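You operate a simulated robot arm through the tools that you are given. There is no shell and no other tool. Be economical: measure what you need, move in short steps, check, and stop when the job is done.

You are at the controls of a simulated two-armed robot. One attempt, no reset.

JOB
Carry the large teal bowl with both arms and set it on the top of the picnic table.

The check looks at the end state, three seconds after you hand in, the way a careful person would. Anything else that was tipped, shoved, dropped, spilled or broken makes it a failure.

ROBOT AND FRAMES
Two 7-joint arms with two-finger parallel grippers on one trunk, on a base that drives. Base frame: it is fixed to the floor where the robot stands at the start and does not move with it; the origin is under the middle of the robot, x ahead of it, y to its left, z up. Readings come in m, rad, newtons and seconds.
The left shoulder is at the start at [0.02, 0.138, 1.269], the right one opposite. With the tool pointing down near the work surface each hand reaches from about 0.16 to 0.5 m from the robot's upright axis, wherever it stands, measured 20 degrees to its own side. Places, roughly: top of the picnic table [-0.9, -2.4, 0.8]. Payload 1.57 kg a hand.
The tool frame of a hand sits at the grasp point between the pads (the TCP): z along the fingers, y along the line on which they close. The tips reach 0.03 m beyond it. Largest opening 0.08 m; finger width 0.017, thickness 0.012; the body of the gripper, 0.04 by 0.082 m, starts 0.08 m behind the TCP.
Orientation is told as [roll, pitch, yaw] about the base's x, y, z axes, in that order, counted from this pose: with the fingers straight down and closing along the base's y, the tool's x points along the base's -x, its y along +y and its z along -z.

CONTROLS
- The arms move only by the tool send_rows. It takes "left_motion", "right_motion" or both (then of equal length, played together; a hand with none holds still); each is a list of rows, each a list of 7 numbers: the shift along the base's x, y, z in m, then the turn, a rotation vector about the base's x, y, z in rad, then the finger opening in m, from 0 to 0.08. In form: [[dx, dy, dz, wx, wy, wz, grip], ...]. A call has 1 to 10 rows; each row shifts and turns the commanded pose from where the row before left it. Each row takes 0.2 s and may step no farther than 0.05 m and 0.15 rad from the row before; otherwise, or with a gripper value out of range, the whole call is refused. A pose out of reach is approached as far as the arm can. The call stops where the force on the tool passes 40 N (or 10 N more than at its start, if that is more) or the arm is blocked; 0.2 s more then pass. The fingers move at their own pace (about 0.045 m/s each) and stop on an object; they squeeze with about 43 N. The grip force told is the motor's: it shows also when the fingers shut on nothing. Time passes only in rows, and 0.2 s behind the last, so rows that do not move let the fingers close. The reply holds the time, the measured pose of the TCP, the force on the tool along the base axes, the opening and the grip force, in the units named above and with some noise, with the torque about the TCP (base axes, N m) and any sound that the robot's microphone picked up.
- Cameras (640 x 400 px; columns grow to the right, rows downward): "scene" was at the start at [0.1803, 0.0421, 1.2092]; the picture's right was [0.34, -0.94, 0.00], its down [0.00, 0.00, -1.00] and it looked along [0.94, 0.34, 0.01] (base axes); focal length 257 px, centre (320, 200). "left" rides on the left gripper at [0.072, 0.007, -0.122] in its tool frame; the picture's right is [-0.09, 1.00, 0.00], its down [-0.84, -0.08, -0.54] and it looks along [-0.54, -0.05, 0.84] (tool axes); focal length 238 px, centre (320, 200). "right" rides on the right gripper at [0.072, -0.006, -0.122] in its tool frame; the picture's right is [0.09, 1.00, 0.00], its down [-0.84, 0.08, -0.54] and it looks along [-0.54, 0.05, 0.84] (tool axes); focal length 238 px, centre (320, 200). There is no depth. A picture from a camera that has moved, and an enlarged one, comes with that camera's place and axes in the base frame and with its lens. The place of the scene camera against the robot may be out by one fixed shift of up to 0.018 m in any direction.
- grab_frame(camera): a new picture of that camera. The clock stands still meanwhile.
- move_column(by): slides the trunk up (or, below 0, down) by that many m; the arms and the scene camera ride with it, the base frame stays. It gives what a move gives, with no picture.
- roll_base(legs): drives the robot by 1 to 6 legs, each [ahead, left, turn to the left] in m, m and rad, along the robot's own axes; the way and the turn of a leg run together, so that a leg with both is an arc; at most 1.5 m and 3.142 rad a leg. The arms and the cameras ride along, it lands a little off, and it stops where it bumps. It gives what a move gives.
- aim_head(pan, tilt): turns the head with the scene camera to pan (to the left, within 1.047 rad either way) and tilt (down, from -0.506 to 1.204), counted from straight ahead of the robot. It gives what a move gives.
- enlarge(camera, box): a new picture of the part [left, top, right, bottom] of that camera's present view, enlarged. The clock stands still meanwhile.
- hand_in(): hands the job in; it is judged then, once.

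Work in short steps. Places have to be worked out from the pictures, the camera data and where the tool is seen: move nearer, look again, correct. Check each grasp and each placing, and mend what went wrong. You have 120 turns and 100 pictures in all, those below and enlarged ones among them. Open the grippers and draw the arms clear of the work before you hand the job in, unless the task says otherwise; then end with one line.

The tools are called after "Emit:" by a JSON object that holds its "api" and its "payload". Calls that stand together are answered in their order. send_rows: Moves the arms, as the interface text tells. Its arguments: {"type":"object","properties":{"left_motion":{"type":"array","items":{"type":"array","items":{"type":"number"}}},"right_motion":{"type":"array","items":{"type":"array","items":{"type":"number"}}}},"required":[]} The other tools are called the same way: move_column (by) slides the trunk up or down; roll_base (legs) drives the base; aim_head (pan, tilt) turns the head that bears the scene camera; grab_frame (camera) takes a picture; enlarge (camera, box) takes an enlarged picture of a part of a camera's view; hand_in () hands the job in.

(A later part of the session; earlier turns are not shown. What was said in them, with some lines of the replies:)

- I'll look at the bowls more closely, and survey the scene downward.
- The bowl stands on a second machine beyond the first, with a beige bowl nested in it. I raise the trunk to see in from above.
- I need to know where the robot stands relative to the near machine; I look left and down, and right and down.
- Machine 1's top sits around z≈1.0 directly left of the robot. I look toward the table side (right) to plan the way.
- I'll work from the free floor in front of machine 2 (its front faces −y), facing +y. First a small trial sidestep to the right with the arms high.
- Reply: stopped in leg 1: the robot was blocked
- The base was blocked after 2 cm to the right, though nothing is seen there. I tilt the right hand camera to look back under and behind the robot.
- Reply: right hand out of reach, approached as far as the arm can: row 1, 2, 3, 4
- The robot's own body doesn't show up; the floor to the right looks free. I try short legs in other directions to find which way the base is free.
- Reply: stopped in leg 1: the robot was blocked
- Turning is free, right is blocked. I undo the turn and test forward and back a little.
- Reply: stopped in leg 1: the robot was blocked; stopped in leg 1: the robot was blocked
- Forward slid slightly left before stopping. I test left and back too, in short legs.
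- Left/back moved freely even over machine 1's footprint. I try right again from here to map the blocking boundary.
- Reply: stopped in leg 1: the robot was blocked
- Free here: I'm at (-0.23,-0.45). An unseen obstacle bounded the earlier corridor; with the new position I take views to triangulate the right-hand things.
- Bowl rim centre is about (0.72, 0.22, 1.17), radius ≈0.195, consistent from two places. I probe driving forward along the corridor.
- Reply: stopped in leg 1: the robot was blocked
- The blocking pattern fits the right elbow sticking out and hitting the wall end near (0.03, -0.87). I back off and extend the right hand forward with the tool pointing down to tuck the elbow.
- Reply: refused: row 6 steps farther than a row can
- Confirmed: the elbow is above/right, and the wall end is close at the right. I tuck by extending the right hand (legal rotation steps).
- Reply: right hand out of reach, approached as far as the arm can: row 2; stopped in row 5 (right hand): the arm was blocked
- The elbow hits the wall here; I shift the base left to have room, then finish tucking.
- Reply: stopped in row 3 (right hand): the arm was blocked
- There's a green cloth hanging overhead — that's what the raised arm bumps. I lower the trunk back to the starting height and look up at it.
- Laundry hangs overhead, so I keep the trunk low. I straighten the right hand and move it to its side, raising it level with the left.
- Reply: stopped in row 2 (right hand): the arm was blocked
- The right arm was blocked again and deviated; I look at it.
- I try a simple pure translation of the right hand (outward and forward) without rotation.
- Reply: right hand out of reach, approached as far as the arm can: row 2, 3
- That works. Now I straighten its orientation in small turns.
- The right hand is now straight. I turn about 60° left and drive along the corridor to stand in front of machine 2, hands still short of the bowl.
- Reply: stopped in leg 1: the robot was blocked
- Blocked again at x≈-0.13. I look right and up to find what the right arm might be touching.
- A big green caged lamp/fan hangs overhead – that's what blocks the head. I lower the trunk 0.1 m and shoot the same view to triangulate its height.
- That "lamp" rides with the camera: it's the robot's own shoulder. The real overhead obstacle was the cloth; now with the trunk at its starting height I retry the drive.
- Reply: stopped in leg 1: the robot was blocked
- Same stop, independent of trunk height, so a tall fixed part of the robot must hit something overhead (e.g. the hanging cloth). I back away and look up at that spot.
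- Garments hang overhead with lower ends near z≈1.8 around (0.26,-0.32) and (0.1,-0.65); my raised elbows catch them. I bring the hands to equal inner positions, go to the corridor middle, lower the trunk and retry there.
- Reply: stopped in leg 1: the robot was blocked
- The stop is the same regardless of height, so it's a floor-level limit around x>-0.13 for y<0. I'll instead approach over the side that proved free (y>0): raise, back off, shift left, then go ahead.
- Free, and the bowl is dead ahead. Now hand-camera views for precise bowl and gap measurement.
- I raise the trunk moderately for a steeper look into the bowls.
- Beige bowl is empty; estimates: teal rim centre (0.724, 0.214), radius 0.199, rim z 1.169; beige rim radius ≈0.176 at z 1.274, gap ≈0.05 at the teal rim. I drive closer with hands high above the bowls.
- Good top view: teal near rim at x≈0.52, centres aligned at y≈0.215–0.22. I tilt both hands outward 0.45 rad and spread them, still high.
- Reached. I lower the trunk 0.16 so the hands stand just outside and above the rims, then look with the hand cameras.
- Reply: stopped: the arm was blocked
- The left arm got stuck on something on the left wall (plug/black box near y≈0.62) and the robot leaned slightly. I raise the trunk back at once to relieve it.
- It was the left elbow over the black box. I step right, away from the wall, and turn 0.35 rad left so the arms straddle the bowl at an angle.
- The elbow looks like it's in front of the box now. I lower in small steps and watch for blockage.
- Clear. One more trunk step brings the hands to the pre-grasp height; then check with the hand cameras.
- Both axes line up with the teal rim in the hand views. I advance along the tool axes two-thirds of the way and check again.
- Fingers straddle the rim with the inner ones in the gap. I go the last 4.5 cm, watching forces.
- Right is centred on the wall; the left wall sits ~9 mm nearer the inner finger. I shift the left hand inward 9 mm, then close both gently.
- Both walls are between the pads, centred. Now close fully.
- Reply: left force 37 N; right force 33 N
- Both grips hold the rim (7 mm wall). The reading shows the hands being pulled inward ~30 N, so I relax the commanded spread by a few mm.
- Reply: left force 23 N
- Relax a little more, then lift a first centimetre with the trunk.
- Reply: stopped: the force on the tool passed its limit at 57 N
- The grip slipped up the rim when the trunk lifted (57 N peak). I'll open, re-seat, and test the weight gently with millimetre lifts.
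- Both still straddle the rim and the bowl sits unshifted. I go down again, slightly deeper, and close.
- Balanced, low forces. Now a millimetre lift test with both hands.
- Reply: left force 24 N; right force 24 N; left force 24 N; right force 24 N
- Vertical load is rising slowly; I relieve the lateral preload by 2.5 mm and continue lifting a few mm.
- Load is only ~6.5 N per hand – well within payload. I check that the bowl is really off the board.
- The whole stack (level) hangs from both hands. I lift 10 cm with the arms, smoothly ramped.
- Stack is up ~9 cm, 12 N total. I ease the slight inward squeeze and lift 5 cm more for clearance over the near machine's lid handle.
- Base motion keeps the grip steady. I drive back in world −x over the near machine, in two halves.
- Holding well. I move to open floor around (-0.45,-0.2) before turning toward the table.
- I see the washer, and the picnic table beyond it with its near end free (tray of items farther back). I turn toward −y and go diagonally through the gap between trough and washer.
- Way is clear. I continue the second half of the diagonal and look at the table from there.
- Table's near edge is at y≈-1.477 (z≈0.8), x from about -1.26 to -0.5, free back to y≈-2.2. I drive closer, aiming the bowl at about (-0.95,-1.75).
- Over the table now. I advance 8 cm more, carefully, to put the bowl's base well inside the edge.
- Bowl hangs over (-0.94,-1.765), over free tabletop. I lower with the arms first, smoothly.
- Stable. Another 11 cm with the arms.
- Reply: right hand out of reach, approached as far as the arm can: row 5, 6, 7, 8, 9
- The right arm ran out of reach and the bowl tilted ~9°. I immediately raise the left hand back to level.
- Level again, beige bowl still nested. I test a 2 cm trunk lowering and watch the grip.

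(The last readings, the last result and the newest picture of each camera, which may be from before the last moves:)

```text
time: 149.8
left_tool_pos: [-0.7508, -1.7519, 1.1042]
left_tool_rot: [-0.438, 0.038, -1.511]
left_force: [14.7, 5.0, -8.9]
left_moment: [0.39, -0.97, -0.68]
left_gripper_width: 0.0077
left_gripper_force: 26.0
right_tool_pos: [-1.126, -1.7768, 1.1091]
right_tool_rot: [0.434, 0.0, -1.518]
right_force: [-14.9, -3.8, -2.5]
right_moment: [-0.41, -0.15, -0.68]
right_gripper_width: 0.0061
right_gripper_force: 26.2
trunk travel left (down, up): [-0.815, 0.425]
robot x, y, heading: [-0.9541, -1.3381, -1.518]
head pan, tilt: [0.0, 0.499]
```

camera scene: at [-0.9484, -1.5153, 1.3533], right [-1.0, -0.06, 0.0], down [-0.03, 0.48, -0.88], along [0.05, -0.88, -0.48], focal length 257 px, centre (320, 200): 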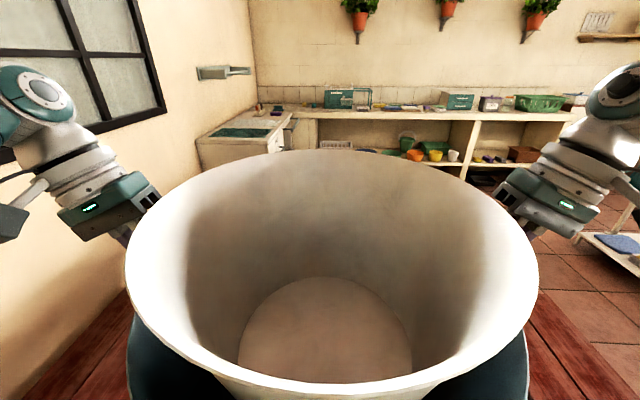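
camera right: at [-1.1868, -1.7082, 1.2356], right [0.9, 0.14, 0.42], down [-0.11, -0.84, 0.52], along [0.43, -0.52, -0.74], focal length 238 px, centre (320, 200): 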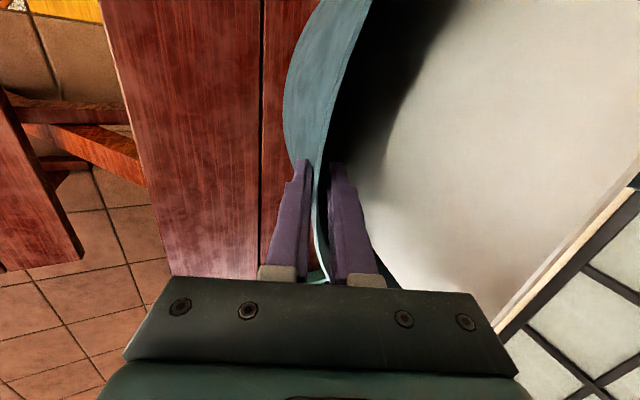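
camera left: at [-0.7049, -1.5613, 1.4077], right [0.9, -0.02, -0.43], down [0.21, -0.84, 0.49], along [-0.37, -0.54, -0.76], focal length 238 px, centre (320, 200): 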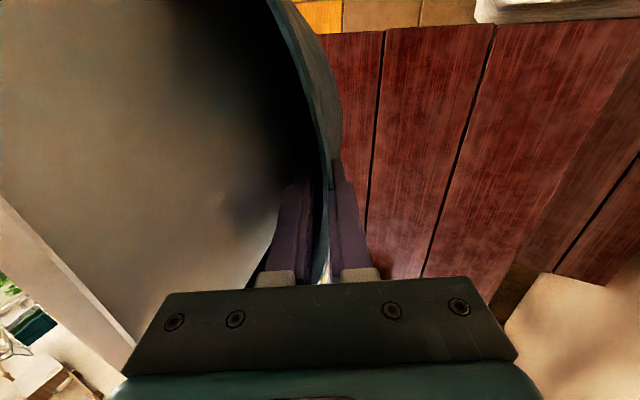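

Trunk motion is smooth. I trim the left hand 3 mm up/2 mm outward and lower 10 cm.

Emit:
{"api": "send_rows", "payload": {"left_motion": [[0.002, 0, 0.003, 0, 0, 0, 0], [0, 0, 0, 0, 0, 0, 0]]}}

Emit:
{"api": "move_column", "payload": {"by": -0.05}}

Emit:
{"api": "move_column", "payload": {"by": -0.05}}

Emit:
{"api": "grab_frame", "payload": {"camera": "right"}}

```text
time: 150.4
left_tool_pos: [-0.7492, -1.7527, 1.107]
left_tool_rot: [-0.439, 0.037, -1.513]
left_force: [13.8, 5.3, -10.1]
left_moment: [0.54, -0.88, -0.7]
left_gripper_width: 0.0077
left_gripper_force: 27.2
right_tool_pos: [-1.1241, -1.7763, 1.1081]
right_tool_rot: [0.435, -0.001, -1.516]
right_force: [-13.0, -4.9, -2.8]
right_moment: [-0.52, -0.42, -0.77]
right_gripper_width: 0.0065
right_gripper_force: 26.2
trunk travel left (down, up): [-0.815, 0.425]
robot x, y, heading: [-0.9557, -1.3368, -1.514]
head pan, tilt: [0.0, 0.499]
```

```text
time: 151.3
left_tool_pos: [-0.751, -1.7524, 1.0583]
left_tool_rot: [-0.439, 0.034, -1.514]
left_force: [11.8, 4.3, -9.6]
left_moment: [0.26, -0.89, -0.63]
left_gripper_width: 0.0081
left_gripper_force: 27.0
right_tool_pos: [-1.1251, -1.7755, 1.058]
right_tool_rot: [0.434, 0.001, -1.517]
right_force: [-11.4, -3.5, -3.1]
right_moment: [-0.24, -0.4, -0.64]
right_gripper_width: 0.0066
right_gripper_force: 25.6
trunk travel left (down, up): [-0.765, 0.475]
robot x, y, heading: [-0.9575, -1.3371, -1.516]
head pan, tilt: [0.0, 0.499]
```

```text
time: 152.2
left_tool_pos: [-0.7497, -1.753, 1.0079]
left_tool_rot: [-0.438, 0.035, -1.514]
left_force: [11.6, 2.2, -10.2]
left_moment: [-0.15, -0.91, -0.5]
left_gripper_width: 0.0081
left_gripper_force: 27.0
right_tool_pos: [-1.1242, -1.7758, 1.0076]
right_tool_rot: [0.435, 0.001, -1.516]
right_force: [-10.4, -2.8, -3.8]
right_moment: [0.17, -0.42, -0.45]
right_gripper_width: 0.0063
right_gripper_force: 26.8
trunk travel left (down, up): [-0.715, 0.525]
robot x, y, heading: [-0.9552, -1.3365, -1.514]
head pan, tilt: [0.0, 0.499]
```

```text
25 pictures are left
camera right: at [-1.1869, -1.7082, 1.1157], right [0.9, 0.14, 0.42], down [-0.11, -0.84, 0.52], along [0.43, -0.52, -0.74], focal length 238 px, centre (320, 200)
```

right: 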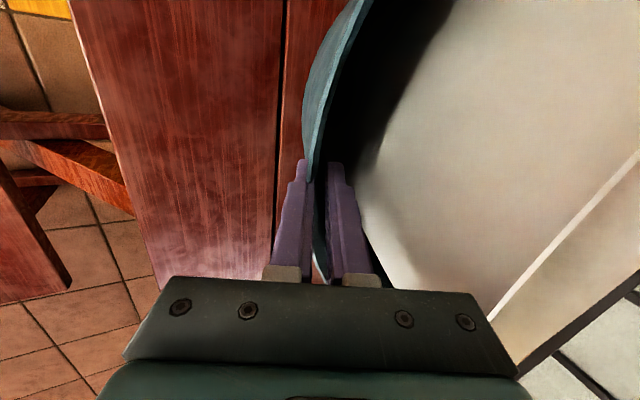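

Table surface confirmed at z≈0.80; about 4.5 cm to go. I lower 3.5 cm then creep.

Emit:
{"api": "move_column", "payload": {"by": -0.035}}

Emit:
{"api": "send_rows", "payload": {"left_motion": [[0, 0, -0.003, 0, 0, 0, 0], [0, 0, -0.003, 0, 0, 0, 0], [0, 0, 0, 0, 0, 0, 0]], "right_motion": [[0, 0, -0.003, 0, 0, 0, 0], [0, 0, -0.003, 0, 0, 0, 0], [0, 0, 0, 0, 0, 0, 0]]}}

```text
time: 153.0
left_tool_pos: [-0.7505, -1.7531, 0.9726]
left_tool_rot: [-0.44, 0.034, -1.514]
left_force: [10.6, 1.8, -9.6]
left_moment: [-0.38, -0.93, -0.35]
left_gripper_width: 0.008
left_gripper_force: 27.0
right_tool_pos: [-1.1255, -1.7763, 0.973]
right_tool_rot: [0.436, 0.001, -1.517]
right_force: [-11.2, -2.3, -3.7]
right_moment: [0.41, -0.38, -0.31]
right_gripper_width: 0.0065
right_gripper_force: 26.0
trunk travel left (down, up): [-0.68, 0.56]
robot x, y, heading: [-0.9535, -1.3378, -1.512]
head pan, tilt: [0.0, 0.499]
```

```text
time: 153.8
left_tool_pos: [-0.7499, -1.7525, 0.9668]
left_tool_rot: [-0.438, 0.035, -1.515]
left_force: [12.5, 2.5, -9.2]
left_moment: [-0.53, -0.89, -0.3]
left_gripper_width: 0.0077
left_gripper_force: 26.6
right_tool_pos: [-1.1254, -1.7752, 0.9689]
right_tool_rot: [0.433, -0.002, -1.519]
right_force: [-11.9, -2.0, -4.6]
right_moment: [0.54, -0.1, -0.25]
right_gripper_width: 0.0063
right_gripper_force: 26.0
right hand out of reach, approached as far as the arm can: row 2
trunk travel left (down, up): [-0.68, 0.56]
robot x, y, heading: [-0.9544, -1.338, -1.515]
head pan, tilt: [0.0, 0.499]
```

Still carrying. I creep down with the trunk in 5 mm steps watching the vertical force.

Emit:
{"api": "move_column", "payload": {"by": -0.006}}

Emit:
{"api": "move_column", "payload": {"by": -0.005}}

Emit:
{"api": "move_column", "payload": {"by": -0.004}}

```text
time: 154.4
left_tool_pos: [-0.7502, -1.7529, 0.9606]
left_tool_rot: [-0.439, 0.035, -1.514]
left_force: [13.1, 2.8, -9.1]
left_moment: [-0.57, -0.89, -0.37]
left_gripper_width: 0.0073
left_gripper_force: 26.5
right_tool_pos: [-1.1259, -1.7755, 0.9637]
right_tool_rot: [0.433, 0.001, -1.517]
right_force: [-12.3, -2.4, -4.2]
right_moment: [0.55, -0.04, -0.2]
right_gripper_width: 0.0064
right_gripper_force: 26.4
trunk travel left (down, up): [-0.674, 0.566]
robot x, y, heading: [-0.9524, -1.3371, -1.517]
head pan, tilt: [0.0, 0.499]
```

```text
time: 154.9
left_tool_pos: [-0.75, -1.7524, 0.9545]
left_tool_rot: [-0.438, 0.037, -1.513]
left_force: [12.1, 1.8, -10.2]
left_moment: [-0.46, -0.87, -0.32]
left_gripper_width: 0.0074
left_gripper_force: 26.7
right_tool_pos: [-1.1262, -1.7743, 0.9602]
right_tool_rot: [0.432, 0.001, -1.518]
right_force: [-12.2, -2.0, -3.6]
right_moment: [0.48, -0.04, -0.27]
right_gripper_width: 0.0065
right_gripper_force: 26.1
trunk travel left (down, up): [-0.669, 0.571]
robot x, y, heading: [-0.9567, -1.3385, -1.515]
head pan, tilt: [0.0, 0.499]
```

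```text
time: 155.4
left_tool_pos: [-0.7499, -1.7526, 0.9512]
left_tool_rot: [-0.437, 0.037, -1.512]
left_force: [11.7, 3.1, -9.5]
left_moment: [-0.35, -0.89, -0.4]
left_gripper_width: 0.0074
left_gripper_force: 26.5
right_tool_pos: [-1.1253, -1.7756, 0.9547]
right_tool_rot: [0.433, -0.002, -1.519]
right_force: [-12.5, -2.9, -5.3]
right_moment: [0.33, -0.02, -0.34]
right_gripper_width: 0.0064
right_gripper_force: 25.6
trunk travel left (down, up): [-0.665, 0.575]
robot x, y, heading: [-0.9513, -1.3378, -1.513]
head pan, tilt: [0.0, 0.499]
```

No contact yet; continue in small steps.

Emit:
{"api": "move_column", "payload": {"by": -0.005}}

Emit:
{"api": "move_column", "payload": {"by": -0.005}}

Emit:
{"api": "enlarge", "payload": {"camera": "scene", "box": [80, 240, 336, 400]}}

```text
time: 156.0
left_tool_pos: [-0.7494, -1.7528, 0.9461]
left_tool_rot: [-0.438, 0.036, -1.511]
left_force: [11.4, 3.9, -9.4]
left_moment: [-0.21, -0.89, -0.45]
left_gripper_width: 0.0078
left_gripper_force: 26.4
right_tool_pos: [-1.1252, -1.7753, 0.9502]
right_tool_rot: [0.433, -0.003, -1.519]
right_force: [-11.8, -2.8, -4.4]
right_moment: [0.19, 0.0, -0.43]
right_gripper_width: 0.0062
right_gripper_force: 26.3
trunk travel left (down, up): [-0.66, 0.58]
robot x, y, heading: [-0.9534, -1.3367, -1.521]
head pan, tilt: [0.0, 0.499]
```

```text
time: 156.5
left_tool_pos: [-0.7505, -1.7541, 0.9416]
left_tool_rot: [-0.438, 0.038, -1.513]
left_force: [12.4, 3.4, -8.9]
left_moment: [-0.08, -0.89, -0.51]
left_gripper_width: 0.0076
left_gripper_force: 26.5
right_tool_pos: [-1.1251, -1.7754, 0.9452]
right_tool_rot: [0.433, 0.0, -1.517]
right_force: [-11.9, -4.0, -3.5]
right_moment: [0.12, -0.05, -0.44]
right_gripper_width: 0.0066
right_gripper_force: 25.9
trunk travel left (down, up): [-0.655, 0.585]
robot x, y, heading: [-0.9508, -1.3368, -1.513]
head pan, tilt: [0.0, 0.499]
```

```text
2.50 times, centred on (208, 320) of scene
camera zoom: at [-0.9484, -1.5151, 1.1732], right [-1.0, -0.06, 0.0], down [-0.03, 0.48, -0.88], along [0.05, -0.88, -0.48], focal length 643 px, centre (600, -100)
```

zoom: 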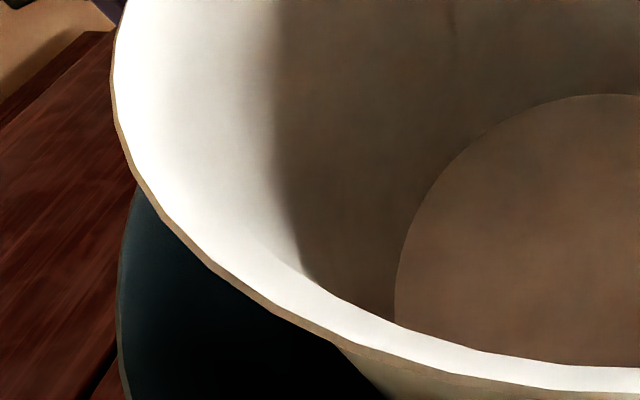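

Continue creeping.

Emit:
{"api": "move_column", "payload": {"by": -0.006}}

Emit:
{"api": "move_column", "payload": {"by": -0.006}}

Emit:
{"api": "move_column", "payload": {"by": -0.006}}

```text
time: 157.1
left_tool_pos: [-0.7506, -1.7522, 0.9349]
left_tool_rot: [-0.435, 0.034, -1.513]
left_force: [11.8, 3.2, -8.9]
left_moment: [0.01, -0.89, -0.48]
left_gripper_width: 0.0077
left_gripper_force: 27.3
right_tool_pos: [-1.1256, -1.7759, 0.9388]
right_tool_rot: [0.432, -0.001, -1.518]
right_force: [-12.1, -3.6, -4.6]
right_moment: [-0.03, -0.02, -0.51]
right_gripper_width: 0.0062
right_gripper_force: 25.9
trunk travel left (down, up): [-0.649, 0.591]
robot x, y, heading: [-0.9582, -1.3371, -1.518]
head pan, tilt: [0.0, 0.499]
```

```text
time: 157.6
left_tool_pos: [-0.7499, -1.7515, 0.93]
left_tool_rot: [-0.438, 0.036, -1.513]
left_force: [12.6, 3.8, -9.4]
left_moment: [0.05, -0.91, -0.51]
left_gripper_width: 0.0075
left_gripper_force: 27.1
right_tool_pos: [-1.1251, -1.7751, 0.9326]
right_tool_rot: [0.432, -0.001, -1.52]
right_force: [-11.6, -3.9, -3.7]
right_moment: [-0.06, -0.02, -0.5]
right_gripper_width: 0.0061
right_gripper_force: 26.5
trunk travel left (down, up): [-0.643, 0.597]
robot x, y, heading: [-0.9537, -1.3364, -1.516]
head pan, tilt: [0.0, 0.499]
```

```text
time: 158.2
left_tool_pos: [-0.7492, -1.7511, 0.9243]
left_tool_rot: [-0.437, 0.035, -1.513]
left_force: [11.8, 4.2, -8.9]
left_moment: [0.03, -0.84, -0.56]
left_gripper_width: 0.0074
left_gripper_force: 27.3
right_tool_pos: [-1.1258, -1.7767, 0.9271]
right_tool_rot: [0.434, 0.003, -1.518]
right_force: [-12.4, -2.8, -4.0]
right_moment: [-0.07, -0.01, -0.56]
right_gripper_width: 0.0064
right_gripper_force: 26.2
trunk travel left (down, up): [-0.637, 0.603]
robot x, y, heading: [-0.956, -1.3361, -1.515]
head pan, tilt: [0.0, 0.499]
```

Still free. I check the gap visually with a hand camera.

Emit:
{"api": "grab_frame", "payload": {"camera": "left"}}

Emit:
{"api": "grab_frame", "payload": {"camera": "right"}}

```text
23 pictures are left
camera left: at [-0.6961, -1.6816, 1.0328], right [0.9, -0.02, -0.43], down [0.21, -0.84, 0.49], along [-0.37, -0.54, -0.76], focal length 238 px, centre (320, 200)
```

left: 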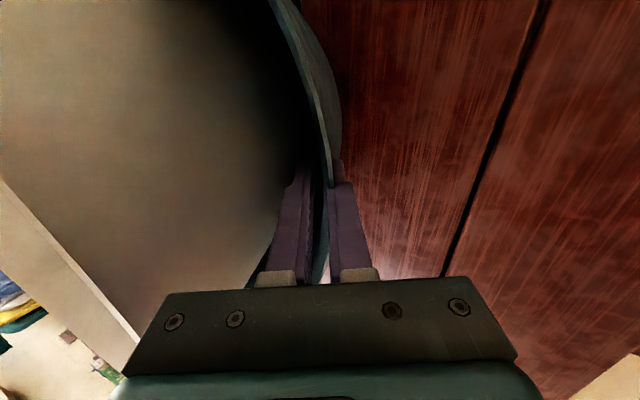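

```text
22 pictures are left
camera right: at [-1.1864, -1.7076, 1.0353], right [0.9, 0.14, 0.42], down [-0.11, -0.84, 0.53], along [0.43, -0.52, -0.74], focal length 238 px, centre (320, 200)
```

right: 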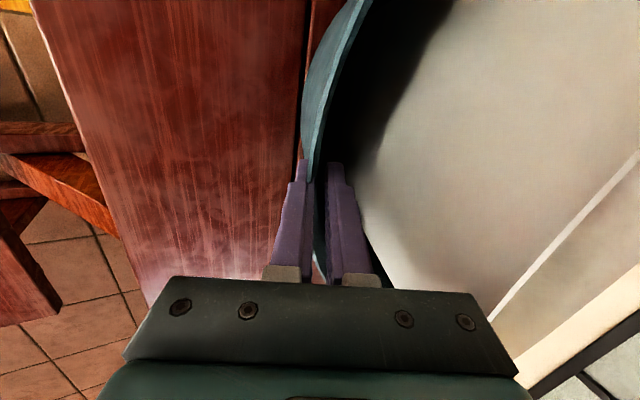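

Edge triangulation gives the tabletop nearer z≈0.76, so contact should be imminent. Continue creeping.

Emit:
{"api": "move_column", "payload": {"by": -0.006}}

Emit:
{"api": "move_column", "payload": {"by": -0.006}}

Emit:
{"api": "move_column", "payload": {"by": -0.006}}

```text
time: 158.7
left_tool_pos: [-0.7502, -1.7529, 0.9183]
left_tool_rot: [-0.438, 0.036, -1.513]
left_force: [11.5, 3.4, -9.6]
left_moment: [-0.03, -0.87, -0.55]
left_gripper_width: 0.0075
left_gripper_force: 26.7
right_tool_pos: [-1.1259, -1.7759, 0.9209]
right_tool_rot: [0.435, 0.002, -1.518]
right_force: [-12.3, -3.7, -3.0]
right_moment: [-0.02, 0.0, -0.51]
right_gripper_width: 0.0063
right_gripper_force: 26.5
trunk travel left (down, up): [-0.631, 0.609]
robot x, y, heading: [-0.9532, -1.336, -1.519]
head pan, tilt: [0.0, 0.499]
```

```text
time: 159.3
left_tool_pos: [-0.75, -1.7524, 0.912]
left_tool_rot: [-0.438, 0.037, -1.513]
left_force: [12.1, 4.2, -8.9]
left_moment: [-0.04, -0.9, -0.49]
left_gripper_width: 0.0076
left_gripper_force: 26.5
right_tool_pos: [-1.1253, -1.7747, 0.9157]
right_tool_rot: [0.433, -0.001, -1.516]
right_force: [-11.3, -3.7, -4.4]
right_moment: [0.04, -0.02, -0.51]
right_gripper_width: 0.0063
right_gripper_force: 26.0
trunk travel left (down, up): [-0.625, 0.615]
robot x, y, heading: [-0.9545, -1.3354, -1.514]
head pan, tilt: [0.0, 0.499]
```

```text
time: 159.8
left_tool_pos: [-0.7507, -1.7527, 0.9064]
left_tool_rot: [-0.438, 0.037, -1.514]
left_force: [12.0, 3.4, -9.8]
left_moment: [-0.09, -0.86, -0.45]
left_gripper_width: 0.0076
left_gripper_force: 26.9
right_tool_pos: [-1.1258, -1.7764, 0.9088]
right_tool_rot: [0.433, 0.0, -1.517]
right_force: [-11.6, -3.4, -3.3]
right_moment: [0.07, -0.02, -0.47]
right_gripper_width: 0.0062
right_gripper_force: 26.0
trunk travel left (down, up): [-0.619, 0.621]
robot x, y, heading: [-0.954, -1.3399, -1.516]
head pan, tilt: [0.0, 0.499]
```

Still hanging; continue.

Emit:
{"api": "move_column", "payload": {"by": -0.008}}

Emit:
{"api": "move_column", "payload": {"by": -0.008}}

Emit:
{"api": "move_column", "payload": {"by": -0.008}}

```text
time: 160.4
left_tool_pos: [-0.7494, -1.7524, 0.8975]
left_tool_rot: [-0.439, 0.038, -1.512]
left_force: [12.4, 3.2, -9.2]
left_moment: [-0.17, -0.91, -0.45]
left_gripper_width: 0.0075
left_gripper_force: 26.8
right_tool_pos: [-1.1247, -1.7757, 0.9015]
right_tool_rot: [0.432, 0.0, -1.52]
right_force: [-12.0, -2.7, -4.1]
right_moment: [0.11, -0.03, -0.44]
right_gripper_width: 0.0062
right_gripper_force: 26.3
trunk travel left (down, up): [-0.611, 0.629]
robot x, y, heading: [-0.956, -1.3348, -1.519]
head pan, tilt: [0.0, 0.499]
```

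```text
time: 161.0
left_tool_pos: [-0.7504, -1.7542, 0.8917]
left_tool_rot: [-0.441, 0.037, -1.513]
left_force: [16.5, 11.0, 9.5]
left_moment: [0.4, -0.78, -0.65]
left_gripper_width: 0.0075
left_gripper_force: 26.9
right_tool_pos: [-1.1232, -1.7767, 0.8959]
right_tool_rot: [0.436, -0.004, -1.52]
right_force: [-14.2, 4.3, 21.1]
right_moment: [0.31, 0.58, -0.37]
right_gripper_width: 0.0068
right_gripper_force: 26.4
trunk travel left (down, up): [-0.603, 0.637]
robot x, y, heading: [-0.9581, -1.34, -1.516]
head pan, tilt: [0.0, 0.499]
```

```text
time: 161.5
left_tool_pos: [-0.752, -1.7578, 0.8857]
left_tool_rot: [-0.447, 0.025, -1.515]
left_force: [4.1, 4.8, 25.1]
left_moment: [-0.41, -0.67, -0.38]
left_gripper_width: 0.0084
left_gripper_force: 27.0
right_tool_pos: [-1.1217, -1.7795, 0.8879]
right_tool_rot: [0.439, -0.005, -1.514]
right_force: [-0.5, 5.2, 24.9]
right_moment: [-0.01, 0.47, -0.46]
right_gripper_width: 0.0078
right_gripper_force: 27.2
trunk travel left (down, up): [-0.595, 0.645]
robot x, y, heading: [-0.9548, -1.3399, -1.516]
head pan, tilt: [0.0, 0.499]
```

Contact: the table now pushes up on both hands. I relieve the press by raising ~8 mm.

Emit:
{"api": "move_column", "payload": {"by": 0.008}}

Emit:
{"api": "grab_frame", "payload": {"camera": "scene"}}

```text
time: 162.1
left_tool_pos: [-0.7535, -1.7524, 0.8878]
left_tool_rot: [-0.444, 0.037, -1.516]
left_force: [-17.2, 0.1, -6.6]
left_moment: [-0.41, -0.61, -0.39]
left_gripper_width: 0.0084
left_gripper_force: 27.1
right_tool_pos: [-1.123, -1.7745, 0.8919]
right_tool_rot: [0.435, 0.002, -1.515]
right_force: [16.8, -0.7, -6.3]
right_moment: [0.32, 0.5, -0.36]
right_gripper_width: 0.0077
right_gripper_force: 26.9
trunk travel left (down, up): [-0.603, 0.637]
robot x, y, heading: [-0.9568, -1.339, -1.515]
head pan, tilt: [0.0, 0.499]
```

```text
21 pictures are left
camera scene: at [-0.9484, -1.5152, 1.1207], right [-1.0, -0.06, 0.0], down [-0.03, 0.48, -0.88], along [0.05, -0.88, -0.48], focal length 257 px, centre (320, 200)
```

scene: 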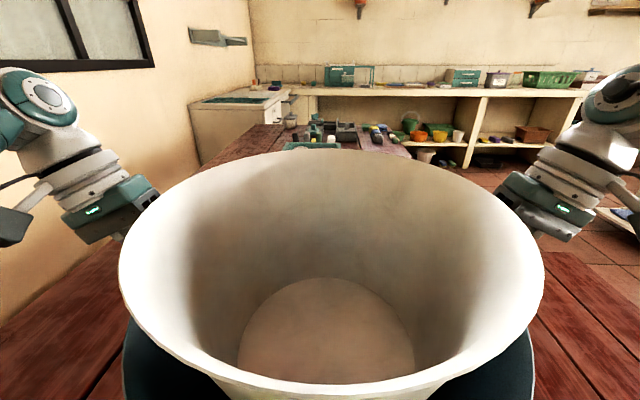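

It's now just about hanging at contact height; I lower 4 mm so it rests, then open the grippers gradually.

Emit:
{"api": "move_column", "payload": {"by": -0.004}}

Emit:
{"api": "send_rows", "payload": {"left_motion": [[0, 0, 0, 0, 0, 0, 0.012], [0, 0, 0, 0, 0, 0, 0.02], [0, 0, 0, 0, 0, 0, 0.03], [0, 0, 0, 0, 0, 0, 0.03]], "right_motion": [[0, 0, 0, 0, 0, 0, 0.012], [0, 0, 0, 0, 0, 0, 0.02], [0, 0, 0, 0, 0, 0, 0.03], [0, 0, 0, 0, 0, 0, 0.03]]}}

Emit:
{"api": "grab_frame", "payload": {"camera": "left"}}

Emit:
{"api": "grab_frame", "payload": {"camera": "right"}}

```text
time: 162.6
left_tool_pos: [-0.7531, -1.7523, 0.8858]
left_tool_rot: [-0.446, 0.036, -1.517]
left_force: [-25.3, 1.7, -6.8]
left_moment: [-0.2, -0.47, -0.41]
left_gripper_width: 0.008
left_gripper_force: 26.9
right_tool_pos: [-1.1228, -1.7749, 0.8901]
right_tool_rot: [0.437, -0.003, -1.514]
right_force: [25.8, -0.4, -6.7]
right_moment: [0.13, 0.36, -0.41]
right_gripper_width: 0.0075
right_gripper_force: 26.8
trunk travel left (down, up): [-0.599, 0.641]
robot x, y, heading: [-0.955, -1.3341, -1.514]
head pan, tilt: [0.0, 0.499]
```

```text
time: 163.6
left_tool_pos: [-0.7513, -1.7533, 0.8862]
left_tool_rot: [-0.441, 0.035, -1.514]
left_force: [-0.3, -0.3, 0.0]
left_moment: [-0.02, 0.01, 0.0]
left_gripper_width: 0.0301
left_gripper_force: 0.0
right_tool_pos: [-1.1258, -1.7765, 0.8898]
right_tool_rot: [0.431, -0.001, -1.517]
right_force: [0.5, 0.4, -0.1]
right_moment: [0.03, 0.03, -0.01]
right_gripper_width: 0.0301
right_gripper_force: 0.0
trunk travel left (down, up): [-0.599, 0.641]
robot x, y, heading: [-0.9578, -1.3356, -1.515]
head pan, tilt: [0.0, 0.499]
```

```text
20 pictures are left
camera left: at [-0.6963, -1.6826, 0.9954], right [0.9, -0.02, -0.43], down [0.21, -0.84, 0.49], along [-0.37, -0.54, -0.76], focal length 238 px, centre (320, 200)
```

left: 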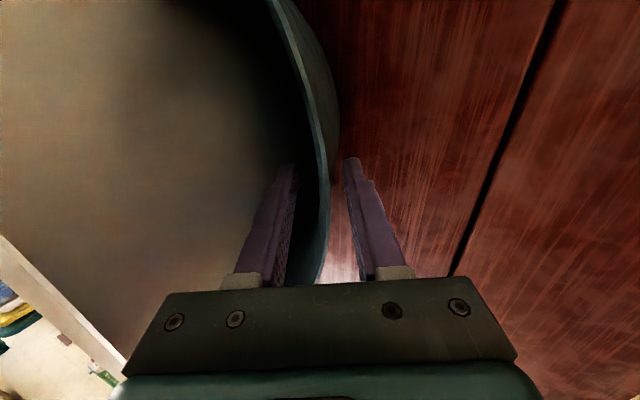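

```text
19 pictures are left
camera right: at [-1.1864, -1.7085, 0.9978], right [0.9, 0.14, 0.42], down [-0.11, -0.84, 0.53], along [0.43, -0.52, -0.74], focal length 238 px, centre (320, 200)
```

right: 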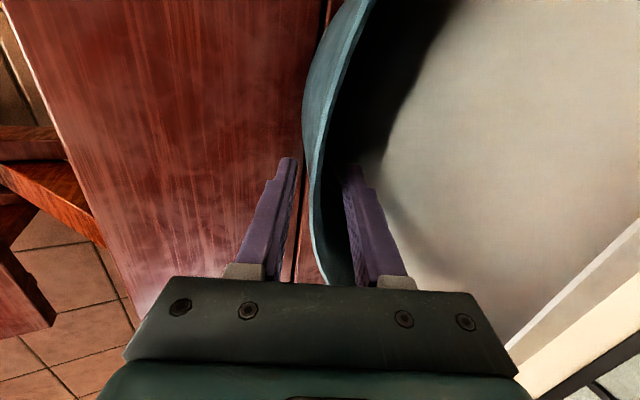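

Released; forces are zero and the bowl stands. I withdraw both hands along their tool axes.

Emit:
{"api": "send_rows", "payload": {"left_motion": [[0.006, 0, 0.013, 0, 0, 0, 0.036], [0.013, 0.0007, 0.027, 0, 0, 0, 0.036], [0.013, 0.0007, 0.027, 0, 0, 0, 0.036], [0.013, 0.0007, 0.027, 0, 0, 0, 0.036], [0.013, 0.0007, 0.027, 0, 0, 0, 0.036], [0.013, 0.0007, 0.027, 0, 0, 0, 0.036], [0.013, 0.0007, 0.027, 0, 0, 0, 0.036]], "right_motion": [[-0.006, 0, 0.013, 0, 0, 0, 0.036], [-0.013, -0.0007, 0.027, 0, 0, 0, 0.036], [-0.013, -0.0007, 0.027, 0, 0, 0, 0.036], [-0.013, -0.0007, 0.027, 0, 0, 0, 0.036], [-0.013, -0.0007, 0.027, 0, 0, 0, 0.036], [-0.013, -0.0007, 0.027, 0, 0, 0, 0.036], [-0.013, -0.0007, 0.027, 0, 0, 0, 0.036]]}}

Emit:
{"api": "grab_frame", "payload": {"camera": "scene"}}

```text
time: 165.2
left_tool_pos: [-0.6666, -1.7483, 1.0613]
left_tool_rot: [-0.443, 0.035, -1.512]
left_force: [-0.7, 0.1, 0.3]
left_moment: [0.03, -0.02, 0.03]
left_gripper_width: 0.036
left_gripper_force: 0.0
right_tool_pos: [-1.2076, -1.7787, 1.0623]
right_tool_rot: [0.432, 0.0, -1.522]
right_force: [0.1, -0.5, 0.5]
right_moment: [0.03, 0.0, 0.02]
right_gripper_width: 0.036
right_gripper_force: 0.1
right hand out of reach, approached as far as the arm can: row 7
trunk travel left (down, up): [-0.599, 0.641]
robot x, y, heading: [-0.9535, -1.3375, -1.51]
head pan, tilt: [0.0, 0.499]
```

```text
18 pictures are left
camera scene: at [-0.9483, -1.5159, 1.1174], right [-1.0, -0.06, 0.0], down [-0.03, 0.48, -0.88], along [0.05, -0.88, -0.48], focal length 257 px, centre (320, 200)
```

scene: 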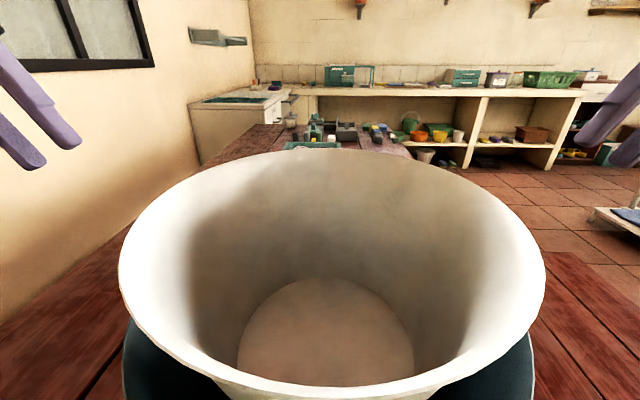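

Hands are clear of both bowls. I raise the trunk and back away, then check the placement.

Emit:
{"api": "move_column", "payload": {"by": 0.22}}

Emit:
{"api": "roll_base", "payload": {"legs": [[-0.45, 0, 0]]}}

Emit:
{"api": "aim_head", "payload": {"pan": 0.0, "tilt": 0.5}}

Emit:
{"api": "grab_frame", "payload": {"camera": "scene"}}

```text
time: 167.6
left_tool_pos: [-0.6677, -1.7485, 1.2799]
left_tool_rot: [-0.442, 0.035, -1.512]
left_force: [-0.5, 0.4, 1.2]
left_moment: [-0.01, 0.03, 0.01]
left_gripper_width: 0.036
left_gripper_force: 0.0
right_tool_pos: [-1.2094, -1.7785, 1.2837]
right_tool_rot: [0.431, -0.001, -1.523]
right_force: [-0.6, -0.6, 0.9]
right_moment: [-0.02, 0.0, 0.0]
right_gripper_width: 0.0359
right_gripper_force: 0.1
trunk travel left (down, up): [-0.819, 0.421]
robot x, y, heading: [-0.9556, -1.3385, -1.521]
head pan, tilt: [0.0, 0.499]
```

```text
time: 170.3
left_tool_pos: [-0.6915, -1.2996, 1.2811]
left_tool_rot: [-0.441, 0.034, -1.506]
left_force: [0.6, 0.6, -0.3]
left_moment: [-0.01, -0.01, 0.01]
left_gripper_width: 0.0362
left_gripper_force: 0.0
right_tool_pos: [-1.2321, -1.3357, 1.2822]
right_tool_rot: [0.433, -0.002, -1.514]
right_force: [0.5, -0.3, 0.4]
right_moment: [-0.01, -0.02, -0.02]
right_gripper_width: 0.0362
right_gripper_force: 0.1
trunk travel left (down, up): [-0.819, 0.421]
robot x, y, heading: [-0.9823, -0.8964, -1.509]
head pan, tilt: [0.0, 0.499]
```

```text
time: 170.9
left_tool_pos: [-0.6906, -1.2996, 1.2803]
left_tool_rot: [-0.442, 0.035, -1.506]
left_force: [-0.1, 0.2, -0.5]
left_moment: [-0.03, -0.02, 0.03]
left_gripper_width: 0.0359
left_gripper_force: 0.1
right_tool_pos: [-1.2324, -1.3343, 1.2825]
right_tool_rot: [0.433, -0.003, -1.514]
right_force: [0.4, -0.4, -0.7]
right_moment: [-0.02, 0.01, 0.01]
right_gripper_width: 0.0357
right_gripper_force: 0.0
trunk travel left (down, up): [-0.819, 0.421]
robot x, y, heading: [-0.9833, -0.8882, -1.508]
head pan, tilt: [0.0, 0.499]
```

```text
17 pictures are left
camera scene: at [-0.9738, -1.0695, 1.3375], right [-1.0, -0.06, 0.0], down [-0.03, 0.48, -0.88], along [0.06, -0.88, -0.48], focal length 257 px, centre (320, 200)
```

scene: 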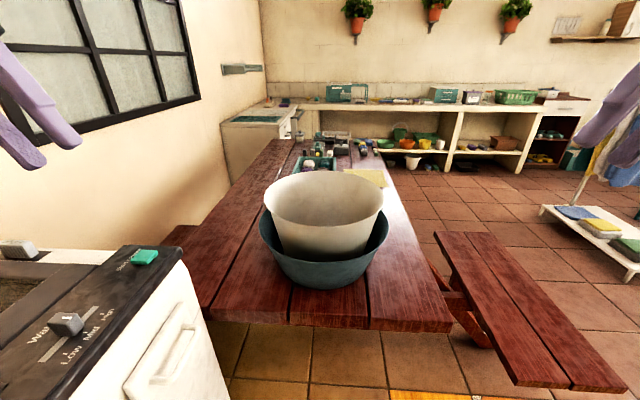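

The teal bowl stands level on the tabletop with the beige bowl still nested, and the other items look untouched. I open the grippers fully and take a last close look.

Emit:
{"api": "send_rows", "payload": {"left_motion": [[0, 0, 0, 0, 0, 0, 0.08], [0, 0, 0, 0, 0, 0, 0.08], [0, 0, 0, 0, 0, 0, 0.08]], "right_motion": [[0, 0, 0, 0, 0, 0, 0.08], [0, 0, 0, 0, 0, 0, 0.08], [0, 0, 0, 0, 0, 0, 0.08]]}}

Emit:
{"api": "enlarge", "payload": {"camera": "scene", "box": [200, 110, 460, 340]}}

```text
time: 171.7
left_tool_pos: [-0.6923, -1.3, 1.2814]
left_tool_rot: [-0.443, 0.035, -1.504]
left_force: [0.2, 0.2, -0.9]
left_moment: [0.02, -0.02, 0.01]
left_gripper_width: 0.0803
left_gripper_force: 0.1
right_tool_pos: [-1.2338, -1.3348, 1.2823]
right_tool_rot: [0.433, -0.002, -1.515]
right_force: [-0.4, -0.2, 0.3]
right_moment: [0.01, -0.01, -0.01]
right_gripper_width: 0.08
right_gripper_force: 0.1
trunk travel left (down, up): [-0.819, 0.421]
robot x, y, heading: [-0.9834, -0.8908, -1.505]
head pan, tilt: [0.0, 0.499]
```

```text
1.74 times, centred on (330, 225) of scene
camera zoom: at [-0.9738, -1.0695, 1.3375], right [-1.0, -0.06, 0.0], down [-0.03, 0.48, -0.88], along [0.06, -0.88, -0.48], focal length 447 px, centre (303, 156)
```

zoom: 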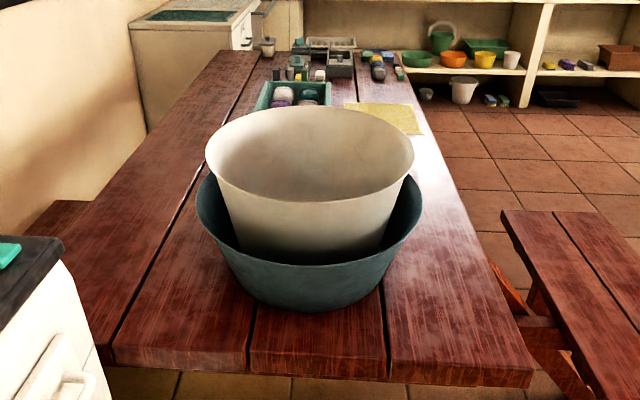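

The bowl rests fully on the table, upright, clear of the tray and cloth; handing in.

Emit:
{"api": "hand_in", "payload": {}}

```text
The job is handed in.
```

The large teal bowl is standing upright on the picnic table, carried there with both arms. The beige bowl that was nested inside it came along and is still in place. The items already on the table look untouched. The grippers are open and the arms are clear. I handed the job in and have no verdict back yet.
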